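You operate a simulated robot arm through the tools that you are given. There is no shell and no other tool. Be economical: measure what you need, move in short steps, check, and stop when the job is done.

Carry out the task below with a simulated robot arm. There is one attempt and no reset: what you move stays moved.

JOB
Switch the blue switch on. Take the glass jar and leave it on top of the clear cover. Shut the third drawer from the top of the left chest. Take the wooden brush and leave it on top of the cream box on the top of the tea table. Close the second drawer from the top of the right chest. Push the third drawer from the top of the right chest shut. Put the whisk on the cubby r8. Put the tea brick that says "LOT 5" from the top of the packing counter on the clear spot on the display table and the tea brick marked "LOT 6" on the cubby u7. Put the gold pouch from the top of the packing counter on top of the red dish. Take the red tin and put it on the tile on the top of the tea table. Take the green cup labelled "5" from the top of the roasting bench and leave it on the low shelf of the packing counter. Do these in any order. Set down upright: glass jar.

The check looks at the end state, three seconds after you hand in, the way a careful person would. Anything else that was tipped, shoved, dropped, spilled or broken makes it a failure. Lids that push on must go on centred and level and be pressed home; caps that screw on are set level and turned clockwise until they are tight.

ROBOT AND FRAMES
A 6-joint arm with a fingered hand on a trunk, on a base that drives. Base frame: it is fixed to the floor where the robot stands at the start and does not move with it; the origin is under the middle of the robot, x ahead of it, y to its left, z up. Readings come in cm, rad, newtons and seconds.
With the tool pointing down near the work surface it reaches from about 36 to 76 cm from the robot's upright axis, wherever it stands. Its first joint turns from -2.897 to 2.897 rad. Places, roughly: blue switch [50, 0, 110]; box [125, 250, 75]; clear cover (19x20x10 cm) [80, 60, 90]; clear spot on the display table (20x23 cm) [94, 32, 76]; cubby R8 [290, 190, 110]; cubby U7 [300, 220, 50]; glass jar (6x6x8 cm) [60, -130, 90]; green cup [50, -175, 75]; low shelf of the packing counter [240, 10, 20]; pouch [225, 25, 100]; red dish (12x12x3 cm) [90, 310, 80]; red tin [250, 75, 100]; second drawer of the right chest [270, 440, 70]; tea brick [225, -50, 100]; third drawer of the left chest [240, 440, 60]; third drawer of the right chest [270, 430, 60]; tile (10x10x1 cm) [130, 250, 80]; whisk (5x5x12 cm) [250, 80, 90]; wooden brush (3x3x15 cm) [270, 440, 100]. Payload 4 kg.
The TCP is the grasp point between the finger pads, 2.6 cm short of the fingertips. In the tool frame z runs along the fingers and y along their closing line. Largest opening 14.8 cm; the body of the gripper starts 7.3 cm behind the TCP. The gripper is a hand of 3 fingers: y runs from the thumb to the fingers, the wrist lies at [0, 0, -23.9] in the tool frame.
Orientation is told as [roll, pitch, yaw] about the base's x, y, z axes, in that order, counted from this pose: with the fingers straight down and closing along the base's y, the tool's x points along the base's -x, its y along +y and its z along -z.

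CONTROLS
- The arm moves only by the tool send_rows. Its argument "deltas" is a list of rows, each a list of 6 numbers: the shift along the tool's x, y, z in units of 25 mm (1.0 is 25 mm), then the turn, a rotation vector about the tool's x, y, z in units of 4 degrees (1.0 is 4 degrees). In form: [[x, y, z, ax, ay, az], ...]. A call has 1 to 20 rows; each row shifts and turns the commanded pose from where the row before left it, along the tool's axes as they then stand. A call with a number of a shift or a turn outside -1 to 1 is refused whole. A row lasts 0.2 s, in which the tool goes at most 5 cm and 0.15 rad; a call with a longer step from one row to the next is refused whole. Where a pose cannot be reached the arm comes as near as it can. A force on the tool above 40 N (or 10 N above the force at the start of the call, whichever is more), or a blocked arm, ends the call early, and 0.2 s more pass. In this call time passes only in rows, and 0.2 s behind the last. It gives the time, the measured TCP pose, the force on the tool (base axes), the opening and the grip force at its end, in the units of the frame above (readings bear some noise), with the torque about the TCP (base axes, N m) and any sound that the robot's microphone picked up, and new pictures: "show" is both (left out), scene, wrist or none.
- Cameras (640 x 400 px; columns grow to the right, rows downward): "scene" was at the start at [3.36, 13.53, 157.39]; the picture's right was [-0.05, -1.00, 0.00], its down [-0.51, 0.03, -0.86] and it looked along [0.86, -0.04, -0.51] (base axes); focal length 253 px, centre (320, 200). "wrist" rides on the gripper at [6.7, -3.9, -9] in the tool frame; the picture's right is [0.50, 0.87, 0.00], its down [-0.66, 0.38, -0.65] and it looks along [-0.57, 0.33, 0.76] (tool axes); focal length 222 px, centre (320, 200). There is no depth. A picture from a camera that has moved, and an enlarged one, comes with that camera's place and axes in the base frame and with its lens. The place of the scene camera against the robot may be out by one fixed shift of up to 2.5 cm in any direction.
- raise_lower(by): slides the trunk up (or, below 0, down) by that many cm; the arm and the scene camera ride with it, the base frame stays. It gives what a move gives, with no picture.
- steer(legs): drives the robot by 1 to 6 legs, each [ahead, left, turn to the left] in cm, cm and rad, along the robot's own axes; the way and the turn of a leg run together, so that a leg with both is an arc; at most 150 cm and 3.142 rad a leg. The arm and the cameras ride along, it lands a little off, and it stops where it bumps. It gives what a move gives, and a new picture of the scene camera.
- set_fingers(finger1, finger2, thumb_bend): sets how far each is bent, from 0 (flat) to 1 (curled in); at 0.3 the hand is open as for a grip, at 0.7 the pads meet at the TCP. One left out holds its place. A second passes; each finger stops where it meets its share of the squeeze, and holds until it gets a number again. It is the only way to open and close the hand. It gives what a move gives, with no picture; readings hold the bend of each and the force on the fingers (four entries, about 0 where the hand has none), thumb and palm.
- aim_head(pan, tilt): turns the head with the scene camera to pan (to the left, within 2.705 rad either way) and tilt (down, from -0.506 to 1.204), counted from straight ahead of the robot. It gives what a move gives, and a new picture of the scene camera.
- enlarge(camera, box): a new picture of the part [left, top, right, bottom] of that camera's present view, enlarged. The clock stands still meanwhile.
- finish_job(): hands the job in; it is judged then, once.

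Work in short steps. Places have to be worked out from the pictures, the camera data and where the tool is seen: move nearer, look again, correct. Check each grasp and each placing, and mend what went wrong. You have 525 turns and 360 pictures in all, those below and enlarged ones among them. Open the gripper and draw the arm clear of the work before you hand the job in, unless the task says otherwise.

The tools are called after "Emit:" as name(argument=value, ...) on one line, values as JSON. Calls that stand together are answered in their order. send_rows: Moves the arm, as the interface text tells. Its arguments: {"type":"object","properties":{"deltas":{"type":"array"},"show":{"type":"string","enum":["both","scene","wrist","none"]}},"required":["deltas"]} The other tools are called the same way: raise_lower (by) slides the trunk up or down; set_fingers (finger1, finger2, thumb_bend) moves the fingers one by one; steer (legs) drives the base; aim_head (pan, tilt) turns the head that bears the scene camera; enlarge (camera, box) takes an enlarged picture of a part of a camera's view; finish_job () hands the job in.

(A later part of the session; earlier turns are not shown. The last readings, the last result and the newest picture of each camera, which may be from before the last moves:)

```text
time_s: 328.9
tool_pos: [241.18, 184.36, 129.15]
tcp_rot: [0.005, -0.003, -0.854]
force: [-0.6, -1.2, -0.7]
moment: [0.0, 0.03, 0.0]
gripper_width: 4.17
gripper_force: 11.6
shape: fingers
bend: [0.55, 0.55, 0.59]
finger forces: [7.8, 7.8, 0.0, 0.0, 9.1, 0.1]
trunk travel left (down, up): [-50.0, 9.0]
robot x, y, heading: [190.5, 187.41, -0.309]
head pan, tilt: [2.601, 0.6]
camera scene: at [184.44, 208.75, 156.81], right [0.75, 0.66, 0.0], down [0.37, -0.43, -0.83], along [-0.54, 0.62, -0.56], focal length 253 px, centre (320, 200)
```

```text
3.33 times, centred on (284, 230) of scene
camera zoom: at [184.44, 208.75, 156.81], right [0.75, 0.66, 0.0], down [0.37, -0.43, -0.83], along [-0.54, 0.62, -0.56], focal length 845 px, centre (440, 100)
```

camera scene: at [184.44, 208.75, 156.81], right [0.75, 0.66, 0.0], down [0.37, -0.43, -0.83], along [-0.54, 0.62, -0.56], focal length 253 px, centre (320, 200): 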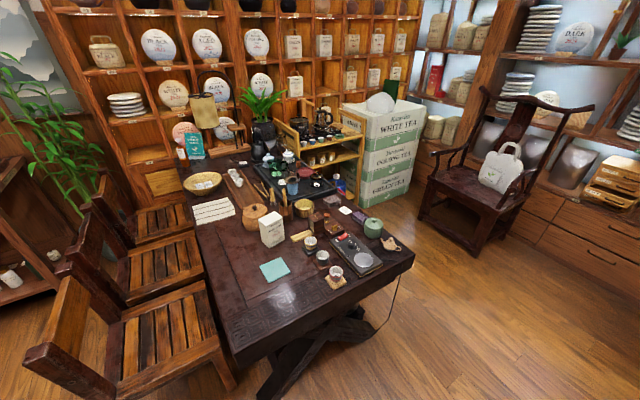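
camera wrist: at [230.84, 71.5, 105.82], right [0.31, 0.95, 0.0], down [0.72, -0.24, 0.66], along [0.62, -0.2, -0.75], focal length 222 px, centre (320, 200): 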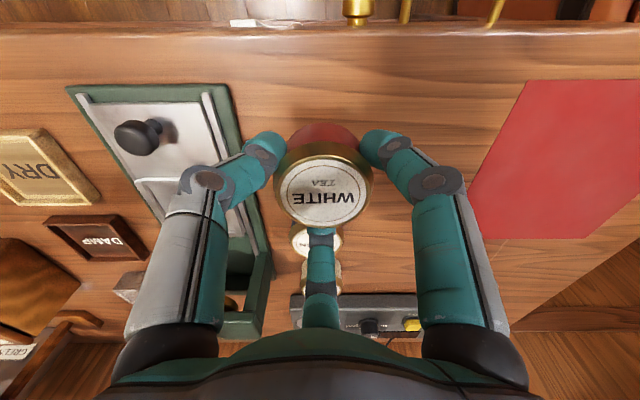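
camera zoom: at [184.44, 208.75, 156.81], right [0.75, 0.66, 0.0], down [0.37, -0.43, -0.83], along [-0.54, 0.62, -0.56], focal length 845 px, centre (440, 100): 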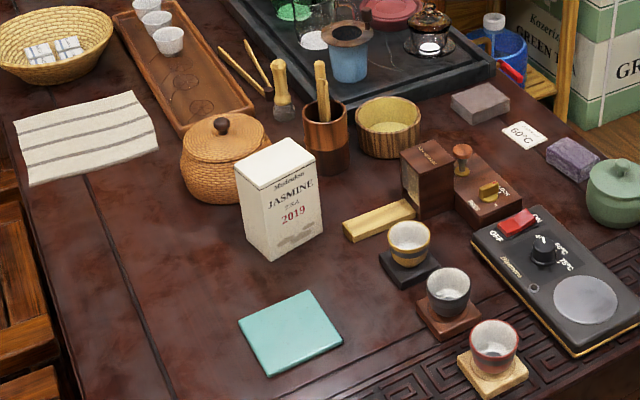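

Tile ≈(127,247.5), table end edge e1≈77. Turn to face the table and approach its end.

Emit:
steer(legs=[[0, 0, 3.141], [0, -40, 0], [10, 0, 0]])

Emit:
aim_head(pan=0.1, tilt=0.85)

```text
time_s: 339.5
tool_pos: [141.31, 229.02, 129.1]
tcp_rot: [0.003, -0.003, 2.318]
force: [0.4, -0.1, 0.4]
moment: [0.0, 0.0, 0.0]
gripper_width: 4.08
gripper_force: 11.3
shape: fingers
bend: [0.55, 0.55, 0.59]
finger forces: [7.2, 7.5, 0.0, 0.0, 8.7, 0.1]
trunk travel left (down, up): [-50.0, 9.0]
robot x, y, heading: [191.86, 227.77, 2.859]
head pan, tilt: [2.601, 0.6]
camera scene: at [199.67, 202.16, 156.81], right [-0.73, -0.68, 0.0], down [-0.38, 0.41, -0.83], along [0.56, -0.6, -0.56], focal length 253 px, centre (320, 200)
```

scene: 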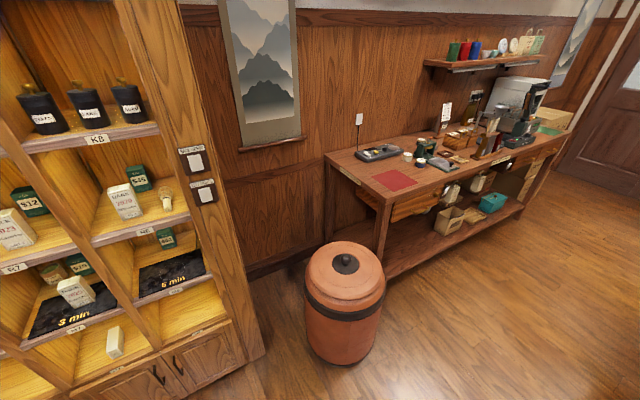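

```text
time_s: 341.8
tool_pos: [141.39, 229.1, 129.24]
tcp_rot: [0.003, -0.002, 2.318]
force: [-0.2, 0.0, 0.1]
moment: [-0.02, -0.02, 0.03]
gripper_width: 4.08
gripper_force: 11.2
shape: fingers
bend: [0.55, 0.55, 0.59]
finger forces: [7.4, 7.5, 0.0, 0.1, 8.6, 0.1]
trunk travel left (down, up): [-50.0, 9.0]
robot x, y, heading: [191.93, 228.03, 2.858]
head pan, tilt: [0.099, 0.85]
camera scene: at [186.04, 210.04, 154.72], right [0.18, 0.98, 0.0], down [0.74, -0.14, -0.66], along [-0.65, 0.12, -0.75], focal length 253 px, centre (320, 200)
```

scene: 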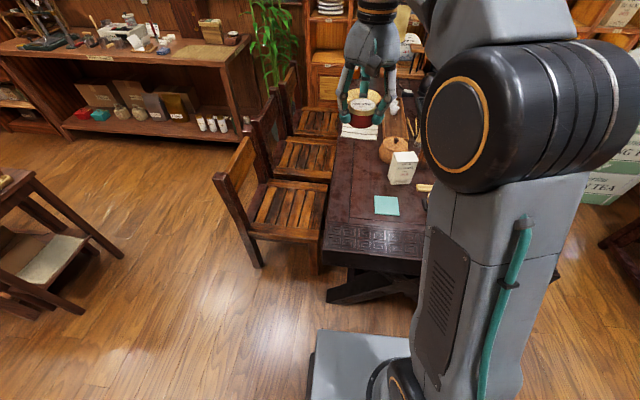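

Approach 4 cm more and bring the tin above the tile.

Emit:
steer(legs=[[4, 0, 0]])

Emit:
send_rows(deltas=[[-0.886, -0.22, 0.7, 0, 0, 0], [-0.886, -0.22, 0.7, 0, 0, 0], [-0.886, -0.22, 0.8, 0, 0, 0], [-0.886, -0.22, 0.8, 0, 0, 0], [-0.886, -0.22, 0.8, 0, 0, 0], [-0.886, -0.22, 0.8, 0, 0, 0], [-0.886, -0.22, 0.8, 0, 0, 0], [-0.886, -0.22, 0.8, 0, 0, 0], [-0.886, -0.22, 0.8, 0, 0, 0], [-0.886, -0.22, 0.8, 0, 0, 0]], show="both")

```text
time_s: 342.7
tool_pos: [137.48, 230.07, 129.17]
tcp_rot: [0.0, -0.001, 2.317]
force: [-0.4, 0.4, -0.6]
moment: [0.03, -0.04, -0.02]
gripper_width: 4.06
gripper_force: 11.4
shape: fingers
bend: [0.55, 0.55, 0.59]
finger forces: [7.2, 7.6, 0.0, 0.0, 8.7, 0.0]
trunk travel left (down, up): [-50.0, 9.0]
robot x, y, heading: [188.3, 229.05, 2.861]
head pan, tilt: [0.099, 0.85]
camera scene: at [182.16, 211.16, 154.72], right [0.18, 0.98, 0.0], down [0.74, -0.14, -0.66], along [-0.65, 0.12, -0.75], focal length 253 px, centre (320, 200)
```

scene: 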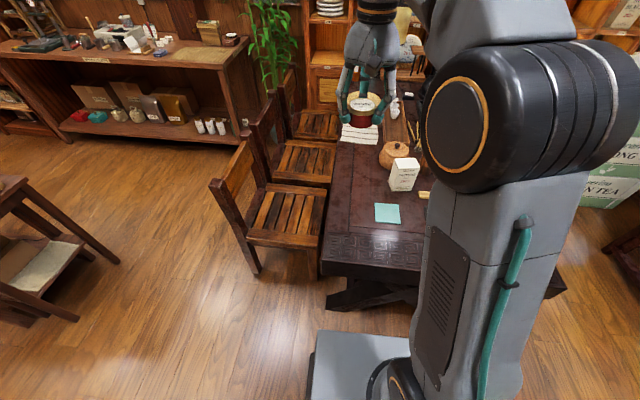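

```text
time_s: 344.9
tool_pos: [126.42, 250.13, 109.63]
tcp_rot: [0.001, -0.001, 2.321]
force: [0.2, -0.2, -1.6]
moment: [0.0, 0.0, 0.01]
gripper_width: 4.06
gripper_force: 10.6
shape: fingers
bend: [0.55, 0.55, 0.59]
finger forces: [7.3, 7.5, 0.0, 0.0, 8.6, 0.0]
trunk travel left (down, up): [-50.0, 9.0]
robot x, y, heading: [188.06, 228.82, 2.859]
head pan, tilt: [0.099, 0.85]
camera scene: at [182.19, 211.16, 154.72], right [0.18, 0.98, 0.0], down [0.74, -0.14, -0.66], along [-0.65, 0.12, -0.75], focal length 253 px, centre (320, 200)
camera wrist: at [133.95, 247.83, 118.65], right [-0.29, -0.96, 0.0], down [-0.72, 0.22, 0.66], along [-0.63, 0.19, -0.75], focal length 222 px, centre (320, 200)
```

scene: 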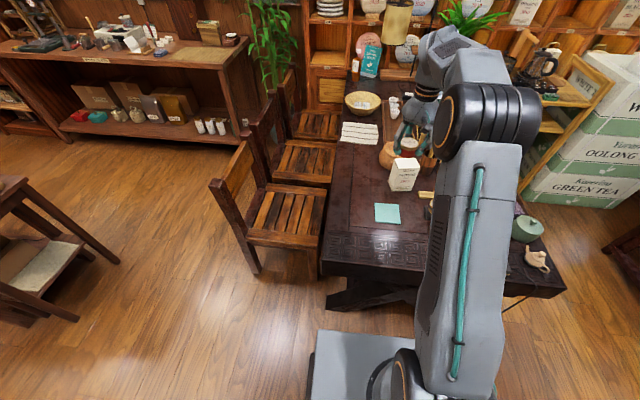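
wrist: 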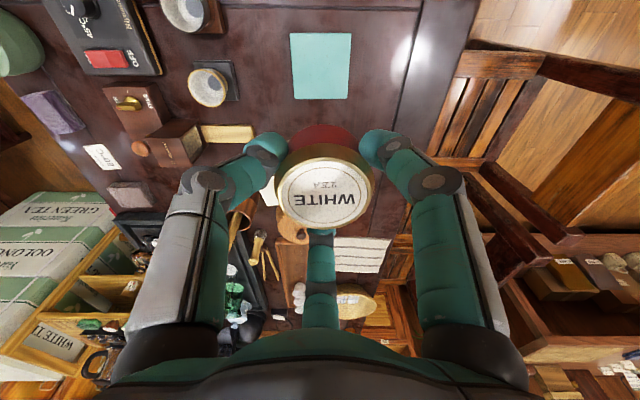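

Tile centre (126.7,249.8) lies straight below. Descend.

Emit:
send_rows(deltas=[[0, 0, 1, 0, 0, 0], [0, 0, 1, 0, 0, 0], [0, 0, 1, 0, 0, 0], [0, 0, 1, 0, 0, 0], [0, 0, 1, 0, 0, 0], [0, 0, 1, 0, 0, 0], [0, 0, 1, 0, 0, 0], [0, 0, 1, 0, 0, 0], [0, 0, 1, 0, 0, 0], [0, 0, 0.8, 0, 0, 0]], show="wrist")

```text
time_s: 347.1
tool_pos: [126.59, 250.09, 85.24]
tcp_rot: [0.001, -0.003, 2.317]
force: [0.0, -0.3, -0.8]
moment: [-0.01, 0.02, 0.01]
gripper_width: 4.05
gripper_force: 11.5
shape: fingers
bend: [0.55, 0.55, 0.59]
finger forces: [7.3, 7.5, 0.0, 0.0, 8.6, 0.0]
trunk travel left (down, up): [-50.0, 9.0]
robot x, y, heading: [188.5, 229.14, 2.859]
head pan, tilt: [0.099, 0.85]
camera wrist: at [134.07, 247.76, 94.28], right [-0.29, -0.96, 0.0], down [-0.72, 0.22, 0.66], along [-0.63, 0.19, -0.75], focal length 222 px, centre (320, 200)
```

wrist: 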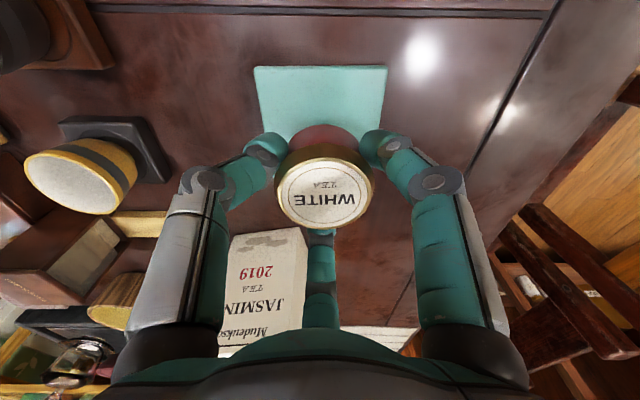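

Box is ~14+ cm away from the hand axis – clear. Lower to contact.

Emit:
send_rows(deltas=[[0, 0, 0.6, 0, 0, 0], [0, 0, 0.5, 0, 0, 0], [0, 0, 0.3, 0, 0, 0], [0, 0, 0.2, 0, 0, 0], [0, 0, 0.15, 0, 0, 0]], show="none")

```text
time_s: 348.3
tool_pos: [126.43, 250.19, 80.85]
tcp_rot: [0.002, -0.003, 2.318]
force: [0.7, -0.2, 3.5]
moment: [-0.03, -0.03, -0.02]
gripper_width: 4.05
gripper_force: 12.3
shape: fingers
bend: [0.55, 0.55, 0.59]
finger forces: [7.5, 7.7, 0.0, 0.1, 9.0, 0.1]
trunk travel left (down, up): [-50.0, 9.0]
robot x, y, heading: [187.96, 229.13, 2.862]
head pan, tilt: [0.099, 0.85]
```

Contact. Release and rise.

Emit:
set_fingers(finger1=0.45, finger2=0.45, thumb_bend=0.45)

Emit:
send_rows(deltas=[[0, 0, -0.5, 0, 0, 0], [0, 0, -1, 0, 0, 0], [0, 0, -1, 0, 0, 0], [0, 0, -1, 0, 0, 0], [0, 0, -1, 0, 0, 0], [0, 0, -1, 0, 0, 0], [0, 0, -1, 0, 0, 0], [0, 0, -1, 0, 0, 0], [0, 0, -1, 0, 0, 0], [0, 0, -1, 0, 0, 0]], show="wrist")

```text
time_s: 349.3
tool_pos: [126.5, 250.26, 80.83]
tcp_rot: [0.001, -0.002, 2.319]
force: [0.5, 0.0, 1.1]
moment: [0.02, 0.0, -0.01]
gripper_width: 7.82
gripper_force: 0.1
shape: fingers
bend: [0.45, 0.45, 0.45]
finger forces: [0.1, 0.1, 0.1, 0.1, 0.1, 0.0]
trunk travel left (down, up): [-50.0, 9.0]
robot x, y, heading: [188.49, 229.23, 2.857]
head pan, tilt: [0.099, 0.85]
```

```text
time_s: 351.5
tool_pos: [126.4, 249.8, 104.73]
tcp_rot: [0.001, -0.003, 2.317]
force: [-0.3, -0.1, 0.0]
moment: [0.0, 0.02, -0.02]
gripper_width: 7.84
gripper_force: 0.0
shape: fingers
bend: [0.45, 0.45, 0.45]
finger forces: [0.0, 0.0, 0.0, 0.1, 0.1, 0.0]
trunk travel left (down, up): [-50.0, 9.0]
robot x, y, heading: [188.25, 229.3, 2.859]
head pan, tilt: [0.099, 0.85]
camera wrist: at [133.95, 247.54, 113.73], right [-0.29, -0.96, 0.0], down [-0.72, 0.22, 0.66], along [-0.63, 0.19, -0.75], focal length 222 px, centre (320, 200)
```

wrist: 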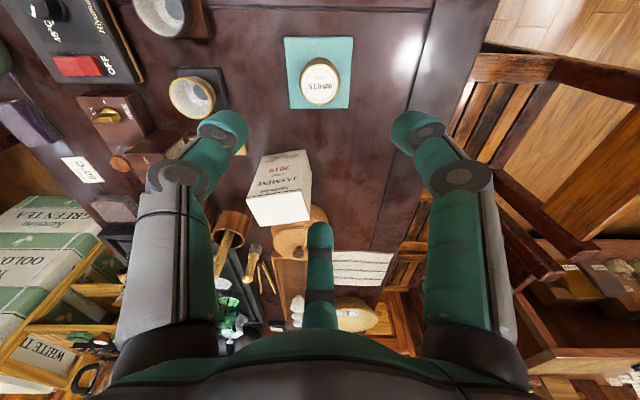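

Tin is on the tile. Next the chests at the back. Retract, move along and turn towards them.

Emit:
send_rows(deltas=[[0.8, 0.2, -1, 0, 0, 0], [0.8, 0.2, -1, 0, 0, 0], [0.8, 0.2, -1, 0, 0, 0], [0.8, 0.2, -1, 0, 0, 0], [0.8, 0.2, -1, 0, 0, 0], [0.8, 0.2, -1, 0, 0, 0], [0.8, 0.2, -1, 0, 0, 0], [0.8, 0.2, -1, 0, 0, 0], [0.5, 0.5, -1, 0, 0, 0], [0.5, 0.5, -1, 0, 0, 0]], show="none")

Emit:
steer(legs=[[-9, 0, 0], [0, -90, 0], [0, 0, -1.56]])

Emit:
aim_head(pan=0.1, tilt=0.5)

```text
time_s: 353.7
tool_pos: [134.39, 231.99, 129.72]
tcp_rot: [0.003, -0.003, 2.319]
force: [0.2, -0.1, 0.6]
moment: [-0.03, -0.01, -0.06]
gripper_width: 7.82
gripper_force: 0.0
shape: fingers
bend: [0.45, 0.45, 0.45]
finger forces: [0.0, 0.0, 0.0, 0.0, 0.0, 0.1]
trunk travel left (down, up): [-50.0, 9.0]
robot x, y, heading: [188.18, 228.61, 2.861]
head pan, tilt: [0.099, 0.85]
```

```text
time_s: 362.9
tool_pos: [222.52, 367.46, 129.71]
tcp_rot: [0.001, -0.001, 0.788]
force: [-0.4, 0.4, -0.1]
moment: [-0.04, 0.04, 0.0]
gripper_width: 7.82
gripper_force: 0.0
shape: fingers
bend: [0.45, 0.45, 0.45]
finger forces: [0.0, 0.1, 0.0, 0.1, 0.1, 0.1]
trunk travel left (down, up): [-50.0, 9.0]
robot x, y, heading: [221.41, 313.5, 1.336]
head pan, tilt: [0.099, 0.85]
camera scene: at [206.07, 317.04, 154.72], right [0.99, -0.14, 0.0], down [-0.1, -0.74, -0.66], along [0.09, 0.65, -0.75], focal length 253 px, centre (320, 200)
```

scene: 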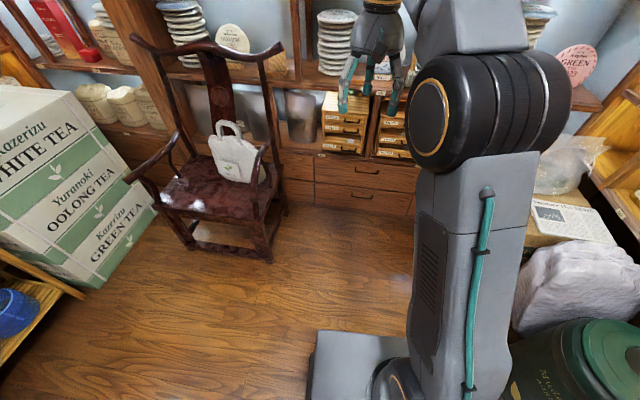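

```text
time_s: 363.7
tool_pos: [222.56, 367.52, 129.7]
tcp_rot: [0.001, -0.003, 0.789]
force: [0.6, -0.6, -0.4]
moment: [0.0, 0.03, 0.02]
gripper_width: 7.81
gripper_force: 0.1
shape: fingers
bend: [0.45, 0.45, 0.45]
finger forces: [0.1, 0.0, 0.0, 0.0, 0.0, 0.1]
trunk travel left (down, up): [-50.0, 9.0]
robot x, y, heading: [221.97, 313.69, 1.332]
head pan, tilt: [0.099, 0.499]
camera scene: at [206.25, 318.31, 157.71], right [0.99, -0.14, 0.0], down [-0.07, -0.47, -0.88], along [0.12, 0.87, -0.48], focal length 253 px, centre (320, 200)
```

scene: 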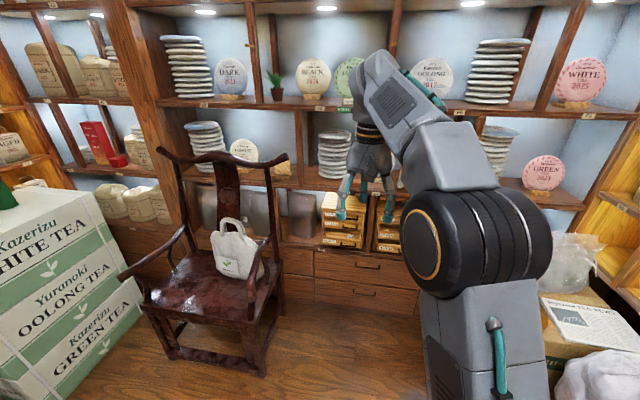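

Small drawer chests stand on the base cabinet. Zoom.

Emit:
enlarge(camera="scene", box=[300, 160, 428, 260])

```text
4.00 times, centred on (364, 210) of scene
camera zoom: at [206.25, 318.31, 157.71], right [0.99, -0.14, 0.0], down [-0.07, -0.47, -0.88], along [0.12, 0.87, -0.48], focal length 1014 px, centre (144, 160)
```

zoom: 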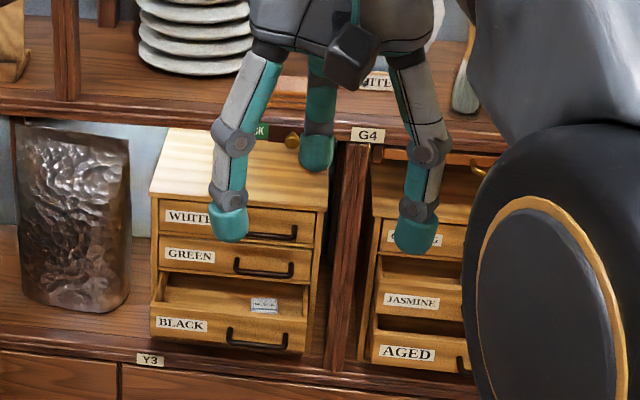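

Left chest: BLACK (3rd) open; right chest: JASMINE (2nd) and AGED (3rd) open; the brush stands on the G4 shelf. Close the fist, and pitch the tool horizontal for pushing.

Emit:
set_fingers(finger1=0.7, finger2=0.7, thumb_bend=0.7)

Emit:
steer(legs=[[0, 0, -0.045]])

Emit:
send_rows(deltas=[[-0.8, 0.4, 0, 0, 0, 0], [-0.8, 0.4, 0, 0, 0, 0], [0, 0, 0, -0.477, -0.879, 0], [0, 0, 0, -0.477, -0.879, 0], [0, 0, 0, -0.477, -0.879, 0], [0, 0, 0, -0.477, -0.879, 0], [0, 0, 0, -0.477, -0.879, 0], [0, 0, 0, -0.477, -0.879, 0], [0, 0, 0, -0.477, -0.879, 0], [0, 0, 0, -0.477, -0.879, 0], [0, 0, 0, -0.477, -0.879, 0], [0, 0, 0, -0.477, -0.879, 0], [0, 0, 0, -0.477, -0.879, 0], [0, 0, 0, -0.477, -0.879, 0], [0, 0, 0, -0.477, -0.879, 0], [0, 0, 0, -0.477, -0.879, 0], [0, 0, 0, -0.477, -0.879, 0], [0, 0, 0, -0.477, -0.879, 0], [0, 0, 0, -0.477, -0.879, 0], [0, 0, 0, -0.477, -0.879, 0]], show="scene")

```text
time_s: 364.7
tool_pos: [222.44, 367.41, 129.79]
tcp_rot: [0.002, -0.002, 0.79]
force: [0.1, 1.2, 0.1]
moment: [-0.01, 0.0, -0.01]
gripper_width: 0.01
gripper_force: 0.1
shape: fingers
bend: [0.69, 0.69, 0.7]
finger forces: [0.1, 0.0, 0.0, 0.0, 0.0, 0.1]
trunk travel left (down, up): [-50.0, 9.0]
robot x, y, heading: [221.76, 313.65, 1.328]
head pan, tilt: [0.099, 0.499]
```

```text
time_s: 365.5
tool_pos: [224.92, 367.3, 129.76]
tcp_rot: [0.002, -0.002, 0.743]
force: [-0.2, -0.2, -0.2]
moment: [0.01, 0.0, 0.0]
gripper_width: 0.04
gripper_force: 0.0
shape: fingers
bend: [0.69, 0.69, 0.7]
finger forces: [0.0, 0.0, 0.0, 0.1, 0.1, 0.0]
trunk travel left (down, up): [-50.0, 9.0]
robot x, y, heading: [221.56, 313.58, 1.287]
head pan, tilt: [0.099, 0.499]
camera scene: at [206.59, 319.03, 157.72], right [0.98, -0.18, 0.0], down [-0.09, -0.47, -0.88], along [0.16, 0.86, -0.48], focal length 253 px, centre (320, 200)
```

scene: 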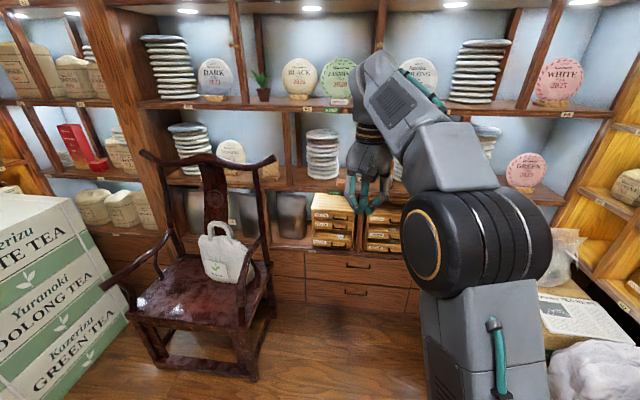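

```text
time_s: 369.7
tool_pos: [226.4, 371.48, 129.73]
tcp_rot: [0.979, -0.99, 0.179]
force: [-0.6, 0.2, 0.0]
moment: [0.01, -0.01, -0.01]
gripper_width: 0.03
gripper_force: 0.1
shape: fingers
bend: [0.69, 0.69, 0.7]
finger forces: [0.0, 0.0, 0.0, 0.1, 0.0, 0.1]
trunk travel left (down, up): [-50.0, 9.0]
robot x, y, heading: [221.66, 313.41, 1.29]
head pan, tilt: [0.099, 0.499]
camera scene: at [206.59, 319.02, 157.72], right [0.98, -0.18, 0.0], down [-0.09, -0.47, -0.88], along [0.16, 0.86, -0.48], focal length 253 px, centre (320, 200)
```

scene: 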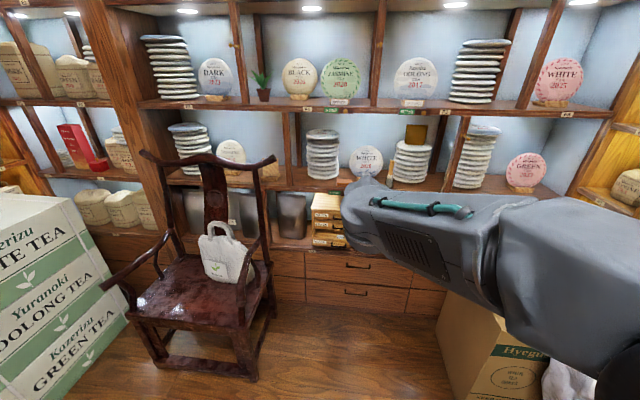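

Tool points to the chests (≈18° nose-down). Extend, lower the trunk fully.

Emit:
send_rows(deltas=[[-0.269, 0.146, 0.952, -0.477, -0.879, 0], [-0.269, 0.146, 0.952, -0.477, -0.879, 0], [-0.22, 0.12, 0.97, -0.3, -0.55, 0], [-0.18, 0.1, 0.97, 0, 0, 0], [-0.18, 0.1, 0.97, 0, 0, 0]], show="none")

Emit:
raise_lower(by=-40)

Emit:
raise_lower(by=-10)

Emit:
aim_head(pan=0.1, tilt=0.4)

```text
time_s: 370.9
tool_pos: [230.49, 383.29, 130.44]
tcp_rot: [1.31, -1.057, -0.101]
force: [-0.1, 0.3, -1.0]
moment: [-0.01, 0.0, -0.01]
gripper_width: 0.04
gripper_force: 0.1
shape: fingers
bend: [0.69, 0.69, 0.7]
finger forces: [0.0, 0.1, 0.1, 0.0, 0.0, 0.0]
trunk travel left (down, up): [-50.0, 9.0]
robot x, y, heading: [221.62, 313.58, 1.29]
head pan, tilt: [0.099, 0.499]
```

```text
time_s: 374.7
tool_pos: [230.52, 383.26, 90.46]
tcp_rot: [1.31, -1.057, -0.101]
force: [-0.8, 0.5, 0.0]
moment: [0.01, 0.0, -0.03]
gripper_width: 0.02
gripper_force: 0.0
shape: fingers
bend: [0.69, 0.69, 0.7]
finger forces: [0.0, 0.0, 0.1, 0.0, 0.0, 0.0]
trunk travel left (down, up): [-10.0, 49.0]
robot x, y, heading: [221.88, 313.34, 1.29]
head pan, tilt: [0.099, 0.499]
```

```text
time_s: 376.1
tool_pos: [230.46, 383.37, 80.51]
tcp_rot: [1.311, -1.058, -0.101]
force: [0.4, 0.6, 0.4]
moment: [0.0, 0.0, 0.01]
gripper_width: 0.03
gripper_force: 0.1
shape: fingers
bend: [0.69, 0.69, 0.7]
finger forces: [0.0, 0.1, 0.0, 0.0, 0.1, 0.1]
trunk travel left (down, up): [0.0, 59.0]
robot x, y, heading: [221.73, 313.53, 1.29]
head pan, tilt: [0.099, 0.499]
```

```text
time_s: 376.7
tool_pos: [230.52, 383.31, 80.47]
tcp_rot: [1.311, -1.059, -0.103]
force: [-0.6, 0.1, 0.4]
moment: [0.02, 0.01, 0.01]
gripper_width: 0.03
gripper_force: 0.1
shape: fingers
bend: [0.69, 0.69, 0.7]
finger forces: [0.0, 0.0, 0.1, 0.0, 0.0, 0.0]
trunk travel left (down, up): [0.0, 59.0]
robot x, y, heading: [221.72, 313.31, 1.286]
head pan, tilt: [0.099, 0.4]
camera scene: at [206.62, 319.18, 108.63], right [0.98, -0.18, 0.0], down [-0.07, -0.38, -0.92], along [0.17, 0.91, -0.39], focal length 253 px, centre (320, 200)
```

scene: 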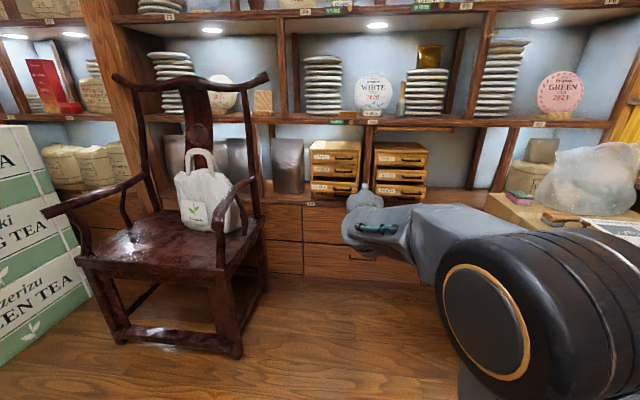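

Emit:
enlarge(camera="scene", box=[290, 80, 450, 210])

Emit:
enlarge(camera="wrist", box=[0, 0, 640, 400])

```text
3.08 times, centred on (370, 145) of scene
camera zoom: at [206.62, 319.18, 108.63], right [0.98, -0.18, 0.0], down [-0.07, -0.38, -0.92], along [0.17, 0.91, -0.39], focal length 780 px, centre (166, 369)
```

zoom: 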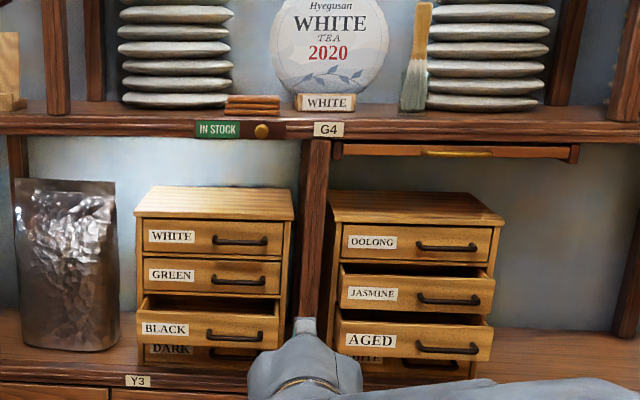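

```text
1.00 times, centred on (320, 200) of wrist (not enlarged: the box is as wide or as high as the picture)
camera zoom: at [227.48, 373.79, 73.89], right [-0.95, 0.32, -0.03], down [-0.2, -0.52, 0.83], along [0.25, 0.79, 0.55], focal length 222 px, centre (320, 200)
```

zoom: 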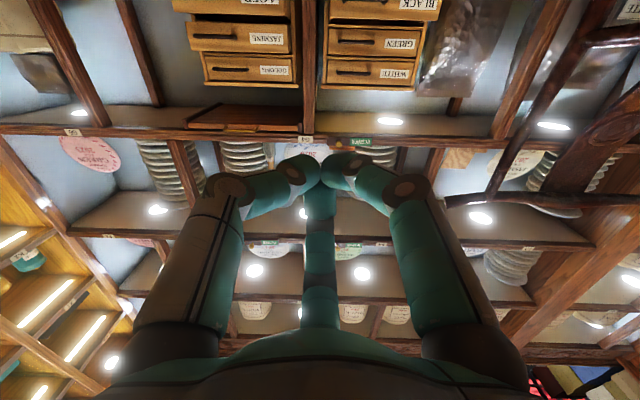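

BLACK front ≈(238,429,66), chest face y≈442; JASMINE ≈(266,427,72.5), AGED ≈(266,424,66). Lower the fist to z≈66 and drive closer, aligned with BLACK.

Emit:
send_rows(deltas=[[0.872, -0.473, 0.126, 0, 0, 0], [0.872, -0.473, 0.126, 0, 0, 0], [0.872, -0.473, 0.126, 0, 0, 0], [0.872, -0.473, 0.126, 0, 0, 0], [0.872, -0.473, 0.126, 0, 0, 0], [0.52, -0.284, 0.075, 0, 0, 0]], show="none")

Emit:
steer(legs=[[0, 5.5, 0], [34, 0, 0]])

```text
time_s: 378.1
tool_pos: [229.7, 383.54, 67.08]
tcp_rot: [1.3, -1.057, -0.1]
force: [-0.3, -0.1, 0.1]
moment: [-0.03, 0.02, 0.0]
gripper_width: 0.02
gripper_force: 0.1
shape: fingers
bend: [0.69, 0.69, 0.7]
finger forces: [0.0, 0.0, 0.1, 0.0, 0.1, 0.0]
out of reach, approached as far as the arm can: row 6
trunk travel left (down, up): [0.0, 59.0]
robot x, y, heading: [221.58, 313.48, 1.288]
head pan, tilt: [0.099, 0.4]
```

```text
time_s: 380.9
tool_pos: [233.13, 417.24, 67.02]
tcp_rot: [1.301, -1.057, -0.091]
force: [0.1, 0.0, 0.2]
moment: [0.02, -0.02, -0.02]
gripper_width: 0.01
gripper_force: 0.1
shape: fingers
bend: [0.69, 0.69, 0.7]
finger forces: [0.1, 0.1, 0.0, 0.0, 0.0, 0.0]
trunk travel left (down, up): [0.0, 59.0]
robot x, y, heading: [225.29, 347.14, 1.292]
head pan, tilt: [0.099, 0.4]
camera scene: at [210.53, 352.71, 108.63], right [0.98, -0.18, 0.0], down [-0.07, -0.38, -0.92], along [0.16, 0.91, -0.39], focal length 253 px, centre (320, 200)
```

scene: 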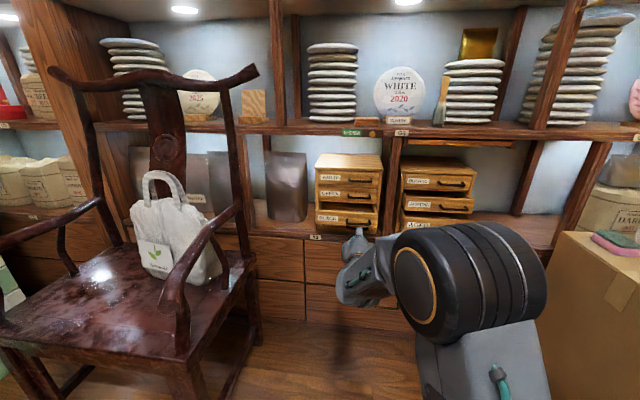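

Emit:
enlarge(camera="wrist", box=[0, 0, 640, 400])

Emit:
enlarge(camera="scene", box=[290, 140, 490, 290])

```text
1.00 times, centred on (320, 200) of wrist (not enlarged: the box is as wide or as high as the picture)
camera zoom: at [230.26, 407.69, 60.52], right [-0.95, 0.32, -0.03], down [-0.2, -0.51, 0.84], along [0.25, 0.8, 0.55], focal length 222 px, centre (320, 200)
```

zoom: 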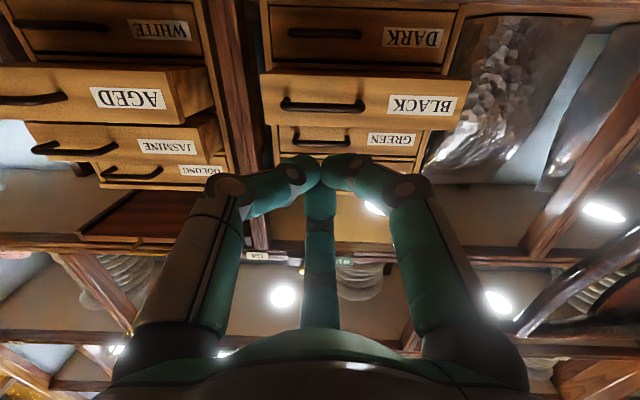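

```text
2.67 times, centred on (390, 215) of scene
camera zoom: at [210.53, 352.71, 108.63], right [0.98, -0.18, 0.0], down [-0.07, -0.38, -0.92], along [0.16, 0.91, -0.39], focal length 676 px, centre (133, 160)
```

zoom: 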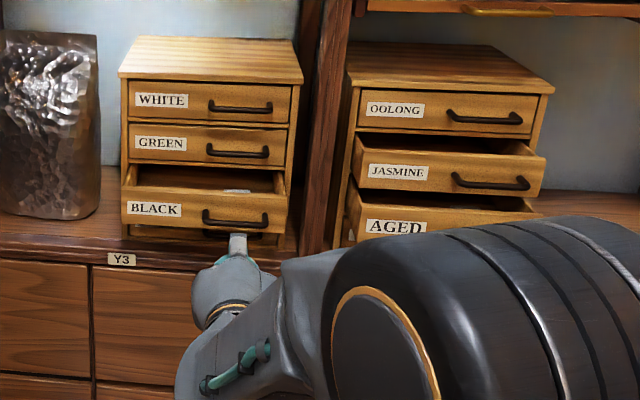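

Fist is ~3 cm too high for BLACK (its front centre ≈(233,429,63.8)). Lower 3 cm.

Emit:
send_rows(deltas=[[0.52, -0.284, 0.075, 0, 0, 0], [0.52, -0.284, 0.075, 0, 0, 0]], show="wrist")

```text
time_s: 381.5
tool_pos: [232.4, 417.61, 64.84]
tcp_rot: [1.29, -1.057, -0.091]
force: [0.6, -0.3, -0.1]
moment: [-0.01, -0.02, 0.01]
gripper_width: 0.0
gripper_force: 0.1
shape: fingers
bend: [0.69, 0.69, 0.7]
finger forces: [0.0, 0.0, 0.0, 0.0, 0.0, 0.0]
out of reach, approached as far as the arm can: row 1, 2
trunk travel left (down, up): [0.0, 59.0]
robot x, y, heading: [225.75, 346.93, 1.294]
head pan, tilt: [0.099, 0.4]
camera wrist: at [229.37, 408.04, 58.38], right [-0.94, 0.33, -0.03], down [-0.2, -0.51, 0.84], along [0.26, 0.8, 0.54], focal length 222 px, centre (320, 200)
```

wrist: 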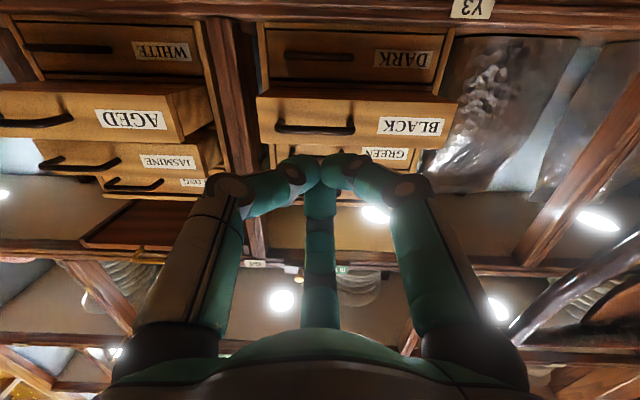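

Tip now within the drawer-front height (61.4–65.7). Push forward.

Emit:
send_rows(deltas=[[-0.05, 0.03, 0.99, 0, 0, 0], [-0.05, 0.03, 0.99, 0, 0, 0], [-0.08, 0.045, 0.8, 0, 0, 0], [-0.06, 0.035, 0.6, 0, 0, 0], [-0.06, 0.035, 0.6, 0, 0, 0]], show="both")

```text
time_s: 382.7
tool_pos: [235.46, 427.2, 64.22]
tcp_rot: [1.301, -1.059, -0.093]
force: [0.2, -0.5, -0.4]
moment: [0.01, -0.01, -0.01]
gripper_width: 0.02
gripper_force: 0.1
shape: fingers
bend: [0.69, 0.69, 0.7]
finger forces: [0.1, 0.0, 0.0, 0.0, 0.0, 0.1]
trunk travel left (down, up): [0.0, 59.0]
robot x, y, heading: [225.53, 347.04, 1.291]
head pan, tilt: [0.099, 0.4]
camera scene: at [210.53, 352.7, 108.63], right [0.98, -0.18, 0.0], down [-0.07, -0.38, -0.92], along [0.16, 0.91, -0.39], focal length 253 px, centre (320, 200)
camera wrist: at [232.52, 417.66, 57.66], right [-0.95, 0.32, -0.03], down [-0.2, -0.51, 0.84], along [0.25, 0.8, 0.55], focal length 222 px, centre (320, 200)
```

scene: 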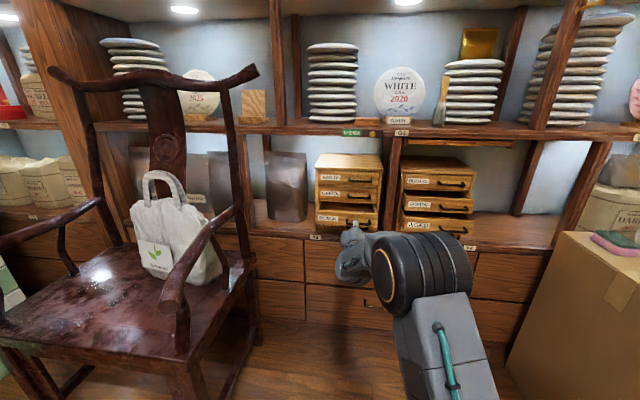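
wrist: 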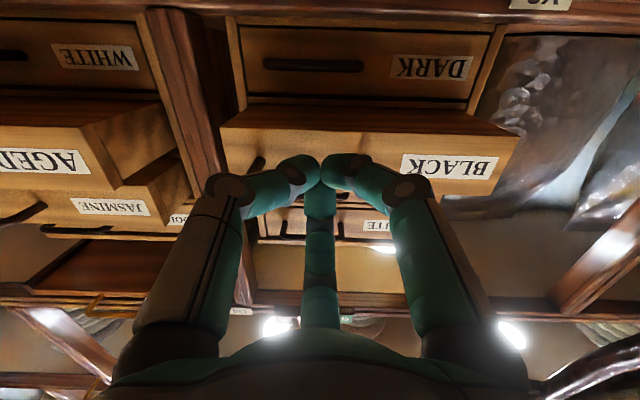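

Continue pushing.

Emit:
send_rows(deltas=[[-0.06, 0.035, 0.5, 0, 0, 0], [-0.06, 0.035, 0.5, 0, 0, 0], [-0.06, 0.035, 0.5, 0, 0, 0], [-0.06, 0.035, 0.5, 0, 0, 0], [-0.06, 0.035, 0.5, 0, 0, 0], [-0.06, 0.035, 0.5, 0, 0, 0]], show="wrist")

```text
time_s: 384.1
tool_pos: [237.86, 434.3, 64.33]
tcp_rot: [1.297, -1.057, -0.091]
force: [-1.2, -0.4, -0.3]
moment: [-0.02, 0.01, -0.04]
gripper_width: 0.01
gripper_force: 0.9
shape: fingers
bend: [0.69, 0.7, 0.7]
finger forces: [0.0, 1.7, 0.0, 0.0, 0.0, 0.0]
trunk travel left (down, up): [0.0, 59.0]
robot x, y, heading: [225.68, 346.93, 1.293]
head pan, tilt: [0.099, 0.4]
camera wrist: at [234.95, 424.72, 57.75], right [-0.95, 0.32, -0.03], down [-0.2, -0.51, 0.84], along [0.25, 0.8, 0.55], focal length 222 px, centre (320, 200)
```

wrist: 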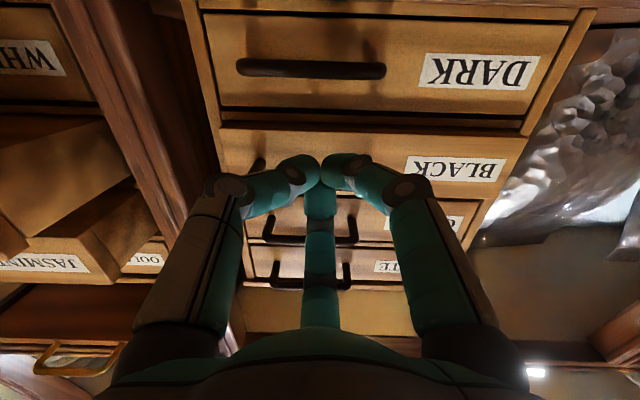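

Emit:
send_rows(deltas=[[-0.06, 0.035, 0.4, 0, 0, 0], [-0.06, 0.035, 0.4, 0, 0, 0], [-0.06, 0.035, 0.4, 0, 0, 0], [-0.06, 0.035, 0.4, 0, 0, 0], [-0.06, 0.035, 0.4, 0, 0, 0]], show="wrist")

```text
time_s: 385.4
tool_pos: [239.29, 438.83, 64.93]
tcp_rot: [1.31, -1.058, -0.099]
force: [-6.1, -25.3, 4.6]
moment: [0.02, 0.08, -0.14]
gripper_width: 0.02
gripper_force: 15.5
shape: fingers
bend: [0.7, 0.98, 0.7]
finger forces: [2.5, 17.9, 0.1, 0.1, 11.0, 0.1]
trunk travel left (down, up): [0.0, 59.0]
robot x, y, heading: [225.65, 347.06, 1.292]
head pan, tilt: [0.099, 0.4]
stopped in row 5: the force on the tool passed its limit at 41 N (the readings are from after the stop); the commanded pose is now the measured one
camera wrist: at [236.41, 429.37, 58.33], right [-0.95, 0.32, -0.02], down [-0.2, -0.52, 0.83], along [0.25, 0.79, 0.55], focal length 222 px, centre (320, 200)
```

wrist: 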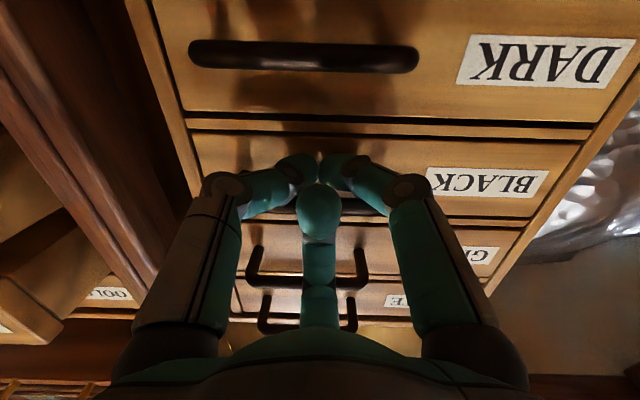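

BLACK appears flush. Back off slowly, watching for hooking.

Emit:
send_rows(deltas=[[0.03, -0.02, -0.3, 0, 0, 0], [0.03, -0.02, -0.3, 0, 0, 0], [0.06, -0.035, -0.5, 0, 0, 0]], show="wrist")

```text
time_s: 386.2
tool_pos: [238.59, 436.39, 64.54]
tcp_rot: [1.302, -1.058, -0.093]
force: [0.7, -0.6, 0.1]
moment: [0.01, 0.03, 0.02]
gripper_width: 0.57
gripper_force: 0.0
shape: fingers
bend: [0.68, 0.76, 0.69]
finger forces: [0.0, 0.0, 0.1, 0.0, 0.1, 0.1]
trunk travel left (down, up): [0.0, 59.0]
robot x, y, heading: [225.95, 347.24, 1.295]
head pan, tilt: [0.099, 0.4]
camera wrist: at [235.6, 426.93, 58.02], right [-0.95, 0.32, -0.03], down [-0.2, -0.51, 0.83], along [0.25, 0.8, 0.55], focal length 222 px, centre (320, 200)
```

wrist: 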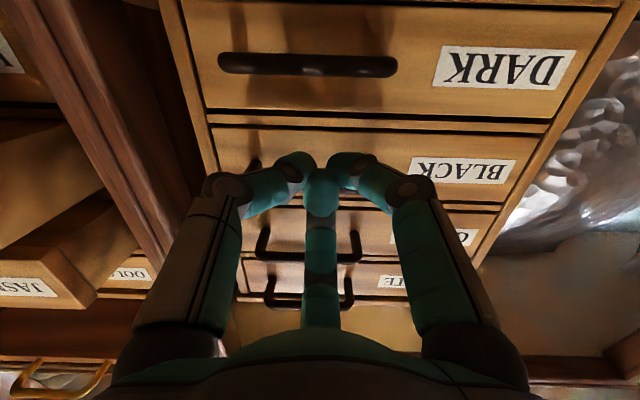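

Retreat and check with the scene camera; also strafe towards the right chest.

Emit:
send_rows(deltas=[[0.1, -0.055, -0.9, 0, 0, 0], [0.1, -0.055, -0.9, 0, 0, 0], [0.1, -0.055, -0.9, 0, 0, 0], [0.1, -0.055, -0.9, 0, 0, 0], [0.1, -0.055, -0.9, 0, 0, 0], [0.1, -0.055, -0.9, 0, 0, 0], [0.1, -0.055, -0.9, 0, 0, 0], [0.1, -0.055, -0.9, 0, 0, 0]], show="none")

Emit:
set_fingers(finger1=0.7, finger2=0.7, thumb_bend=0.7)

Emit:
steer(legs=[[0, -26, 0]])

Emit:
enlarge(camera="scene", box=[200, 140, 400, 290])

Emit:
enlarge(camera="wrist", box=[0, 0, 640, 400])

```text
time_s: 388.0
tool_pos: [232.76, 419.04, 64.77]
tcp_rot: [1.296, -1.059, -0.094]
force: [-0.4, -0.4, 0.4]
moment: [0.03, -0.03, 0.01]
gripper_width: 0.06
gripper_force: 0.1
shape: fingers
bend: [0.69, 0.7, 0.7]
finger forces: [0.1, 0.0, 0.0, 0.0, 0.1, 0.0]
trunk travel left (down, up): [0.0, 59.0]
robot x, y, heading: [225.72, 346.92, 1.292]
head pan, tilt: [0.099, 0.4]
```

```text
time_s: 389.0
tool_pos: [232.84, 419.16, 64.77]
tcp_rot: [1.294, -1.059, -0.092]
force: [0.2, 0.3, 0.1]
moment: [0.0, 0.0, 0.02]
gripper_width: 0.06
gripper_force: 0.1
shape: fingers
bend: [0.69, 0.7, 0.7]
finger forces: [0.0, 0.0, 0.0, 0.1, 0.0, 0.0]
trunk travel left (down, up): [0.0, 59.0]
robot x, y, heading: [225.93, 346.79, 1.3]
head pan, tilt: [0.099, 0.4]
```

```text
time_s: 390.9
tool_pos: [258.34, 411.79, 64.73]
tcp_rot: [1.296, -1.058, -0.097]
force: [0.1, -0.7, 0.6]
moment: [-0.01, 0.0, -0.01]
gripper_width: 0.06
gripper_force: 0.1
shape: fingers
bend: [0.69, 0.7, 0.7]
finger forces: [0.1, 0.0, 0.1, 0.0, 0.1, 0.0]
trunk travel left (down, up): [0.0, 59.0]
robot x, y, heading: [251.2, 339.63, 1.293]
head pan, tilt: [0.099, 0.4]
camera scene: at [235.83, 345.49, 108.63], right [0.98, -0.18, 0.0], down [-0.07, -0.38, -0.92], along [0.17, 0.91, -0.39], focal length 253 px, centre (320, 200)
```

scene: 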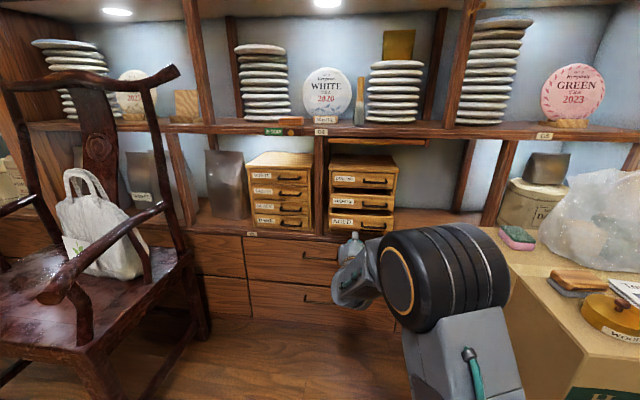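

```text
2.67 times, centred on (300, 215) of scene
camera zoom: at [235.83, 345.49, 108.63], right [0.98, -0.18, 0.0], down [-0.07, -0.38, -0.92], along [0.17, 0.91, -0.39], focal length 676 px, centre (373, 160)
```

zoom: 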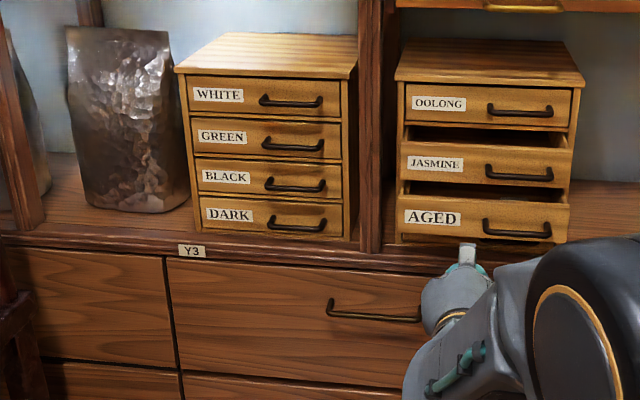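

```text
1.00 times, centred on (320, 200) of wrist (not enlarged: the box is as wide or as high as the picture)
camera zoom: at [255.29, 402.32, 58.29], right [-0.94, 0.33, -0.03], down [-0.2, -0.51, 0.84], along [0.26, 0.8, 0.55], focal length 222 px, centre (320, 200)
```

zoom: 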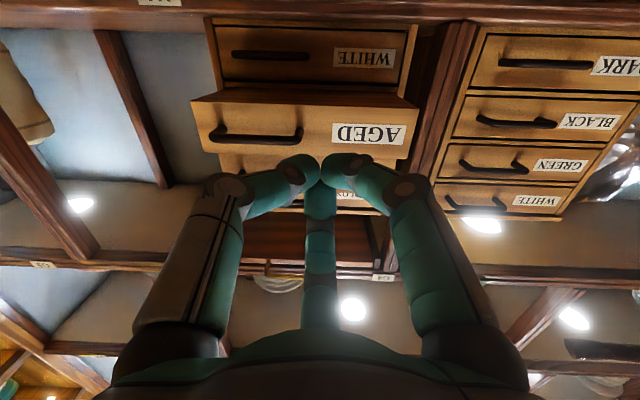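

BLACK is shut. Fist is aligned with AGED; push it.

Emit:
send_rows(deltas=[[-0.1, 0.03, 0.9, 0, 0, 0], [-0.1, 0.03, 0.9, 0, 0, 0], [-0.06, 0.035, 0.6, 0, 0, 0], [-0.06, 0.035, 0.5, 0, 0, 0], [-0.06, 0.035, 0.5, 0, 0, 0], [-0.06, 0.035, 0.5, 0, 0, 0], [-0.06, 0.035, 0.5, 0, 0, 0], [-0.06, 0.035, 0.5, 0, 0, 0]], show="wrist")

```text
time_s: 392.6
tool_pos: [262.6, 423.52, 64.69]
tcp_rot: [1.294, -1.057, -0.096]
force: [-0.3, -0.8, -0.2]
moment: [0.0, 0.0, 0.03]
gripper_width: 0.06
gripper_force: 0.5
shape: fingers
bend: [0.69, 0.7, 0.7]
finger forces: [0.0, 1.3, 0.0, 0.0, 0.0, 0.0]
trunk travel left (down, up): [0.0, 59.0]
robot x, y, heading: [251.03, 340.11, 1.289]
head pan, tilt: [0.099, 0.4]
camera wrist: at [259.51, 414.02, 58.17], right [-0.94, 0.33, -0.03], down [-0.2, -0.51, 0.84], along [0.26, 0.8, 0.55], focal length 222 px, centre (320, 200)
```

wrist: 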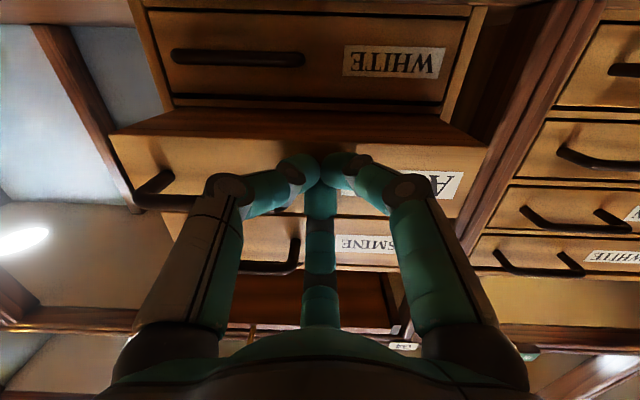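

Emit:
send_rows(deltas=[[-0.06, 0.035, 0.5, 0, 0, 0], [-0.06, 0.035, 0.5, 0, 0, 0], [-0.06, 0.035, 0.5, 0, 0, 0], [-0.06, 0.035, 0.4, 0, 0, 0], [-0.06, 0.035, 0.4, 0, 0, 0], [-0.06, 0.035, 0.4, 0, 0, 0], [-0.06, 0.035, 0.4, 0, 0, 0], [-0.06, 0.035, 0.4, 0, 0, 0], [-0.06, 0.035, 0.4, 0, 0, 0]], show="wrist")

```text
time_s: 394.3
tool_pos: [264.91, 430.77, 64.72]
tcp_rot: [1.288, -1.057, -0.089]
force: [-5.0, -26.8, 0.2]
moment: [-0.05, 0.01, -0.17]
gripper_width: 0.02
gripper_force: 16.8
shape: fingers
bend: [0.71, 0.71, 0.7]
finger forces: [10.0, 7.7, 0.0, 0.0, 15.7, 0.0]
trunk travel left (down, up): [0.0, 59.0]
robot x, y, heading: [251.01, 339.5, 1.291]
head pan, tilt: [0.099, 0.4]
stopped in row 8: the force on the tool passed its limit at 59 N (the readings are from after the stop); the commanded pose is now the measured one
camera wrist: at [261.85, 421.18, 58.32], right [-0.94, 0.33, -0.03], down [-0.2, -0.51, 0.84], along [0.26, 0.8, 0.54], focal length 222 px, centre (320, 200)
```

wrist: 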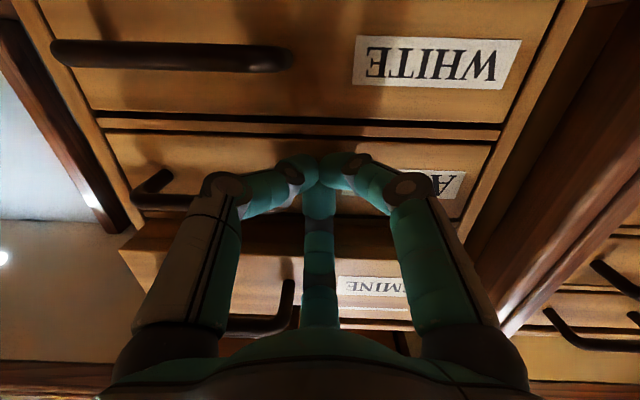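

AGED shut. Back off, rise 5.8 cm to JASMINE's level.

Emit:
send_rows(deltas=[[0.06, -0.035, -0.5, 0, 0, 0], [0.1, -0.055, -0.9, 0, 0, 0], [0.1, -0.055, -0.9, 0, 0, 0], [0.1, -0.055, -0.9, 0, 0, 0], [0.1, -0.055, -0.9, 0, 0, 0], [-0.67, 0.364, -0.1, 0, 0, 0], [-0.67, 0.364, -0.1, 0, 0, 0], [-0.67, 0.364, -0.1, 0, 0, 0]], show="wrist")

```text
time_s: 396.1
tool_pos: [261.48, 421.09, 70.57]
tcp_rot: [1.284, -1.058, -0.087]
force: [-0.3, 0.4, -1.6]
moment: [0.02, 0.01, 0.02]
gripper_width: 0.01
gripper_force: 0.0
shape: fingers
bend: [0.69, 0.7, 0.7]
finger forces: [0.0, 0.1, 0.0, 0.1, 0.1, 0.0]
trunk travel left (down, up): [0.0, 59.0]
robot x, y, heading: [251.02, 339.9, 1.285]
head pan, tilt: [0.099, 0.4]
camera wrist: at [258.44, 411.61, 64.16], right [-0.94, 0.33, -0.03], down [-0.2, -0.51, 0.84], along [0.26, 0.8, 0.54], focal length 222 px, centre (320, 200)
```

wrist: 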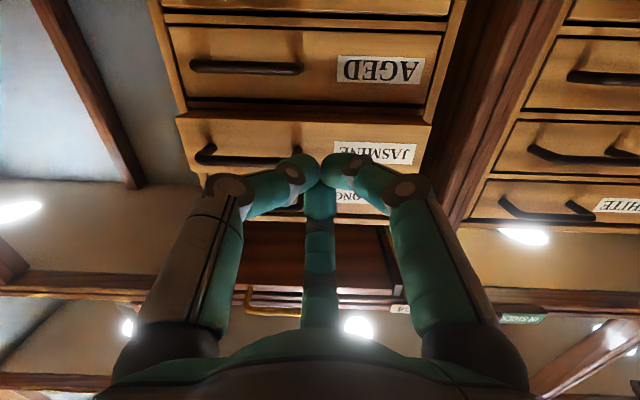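

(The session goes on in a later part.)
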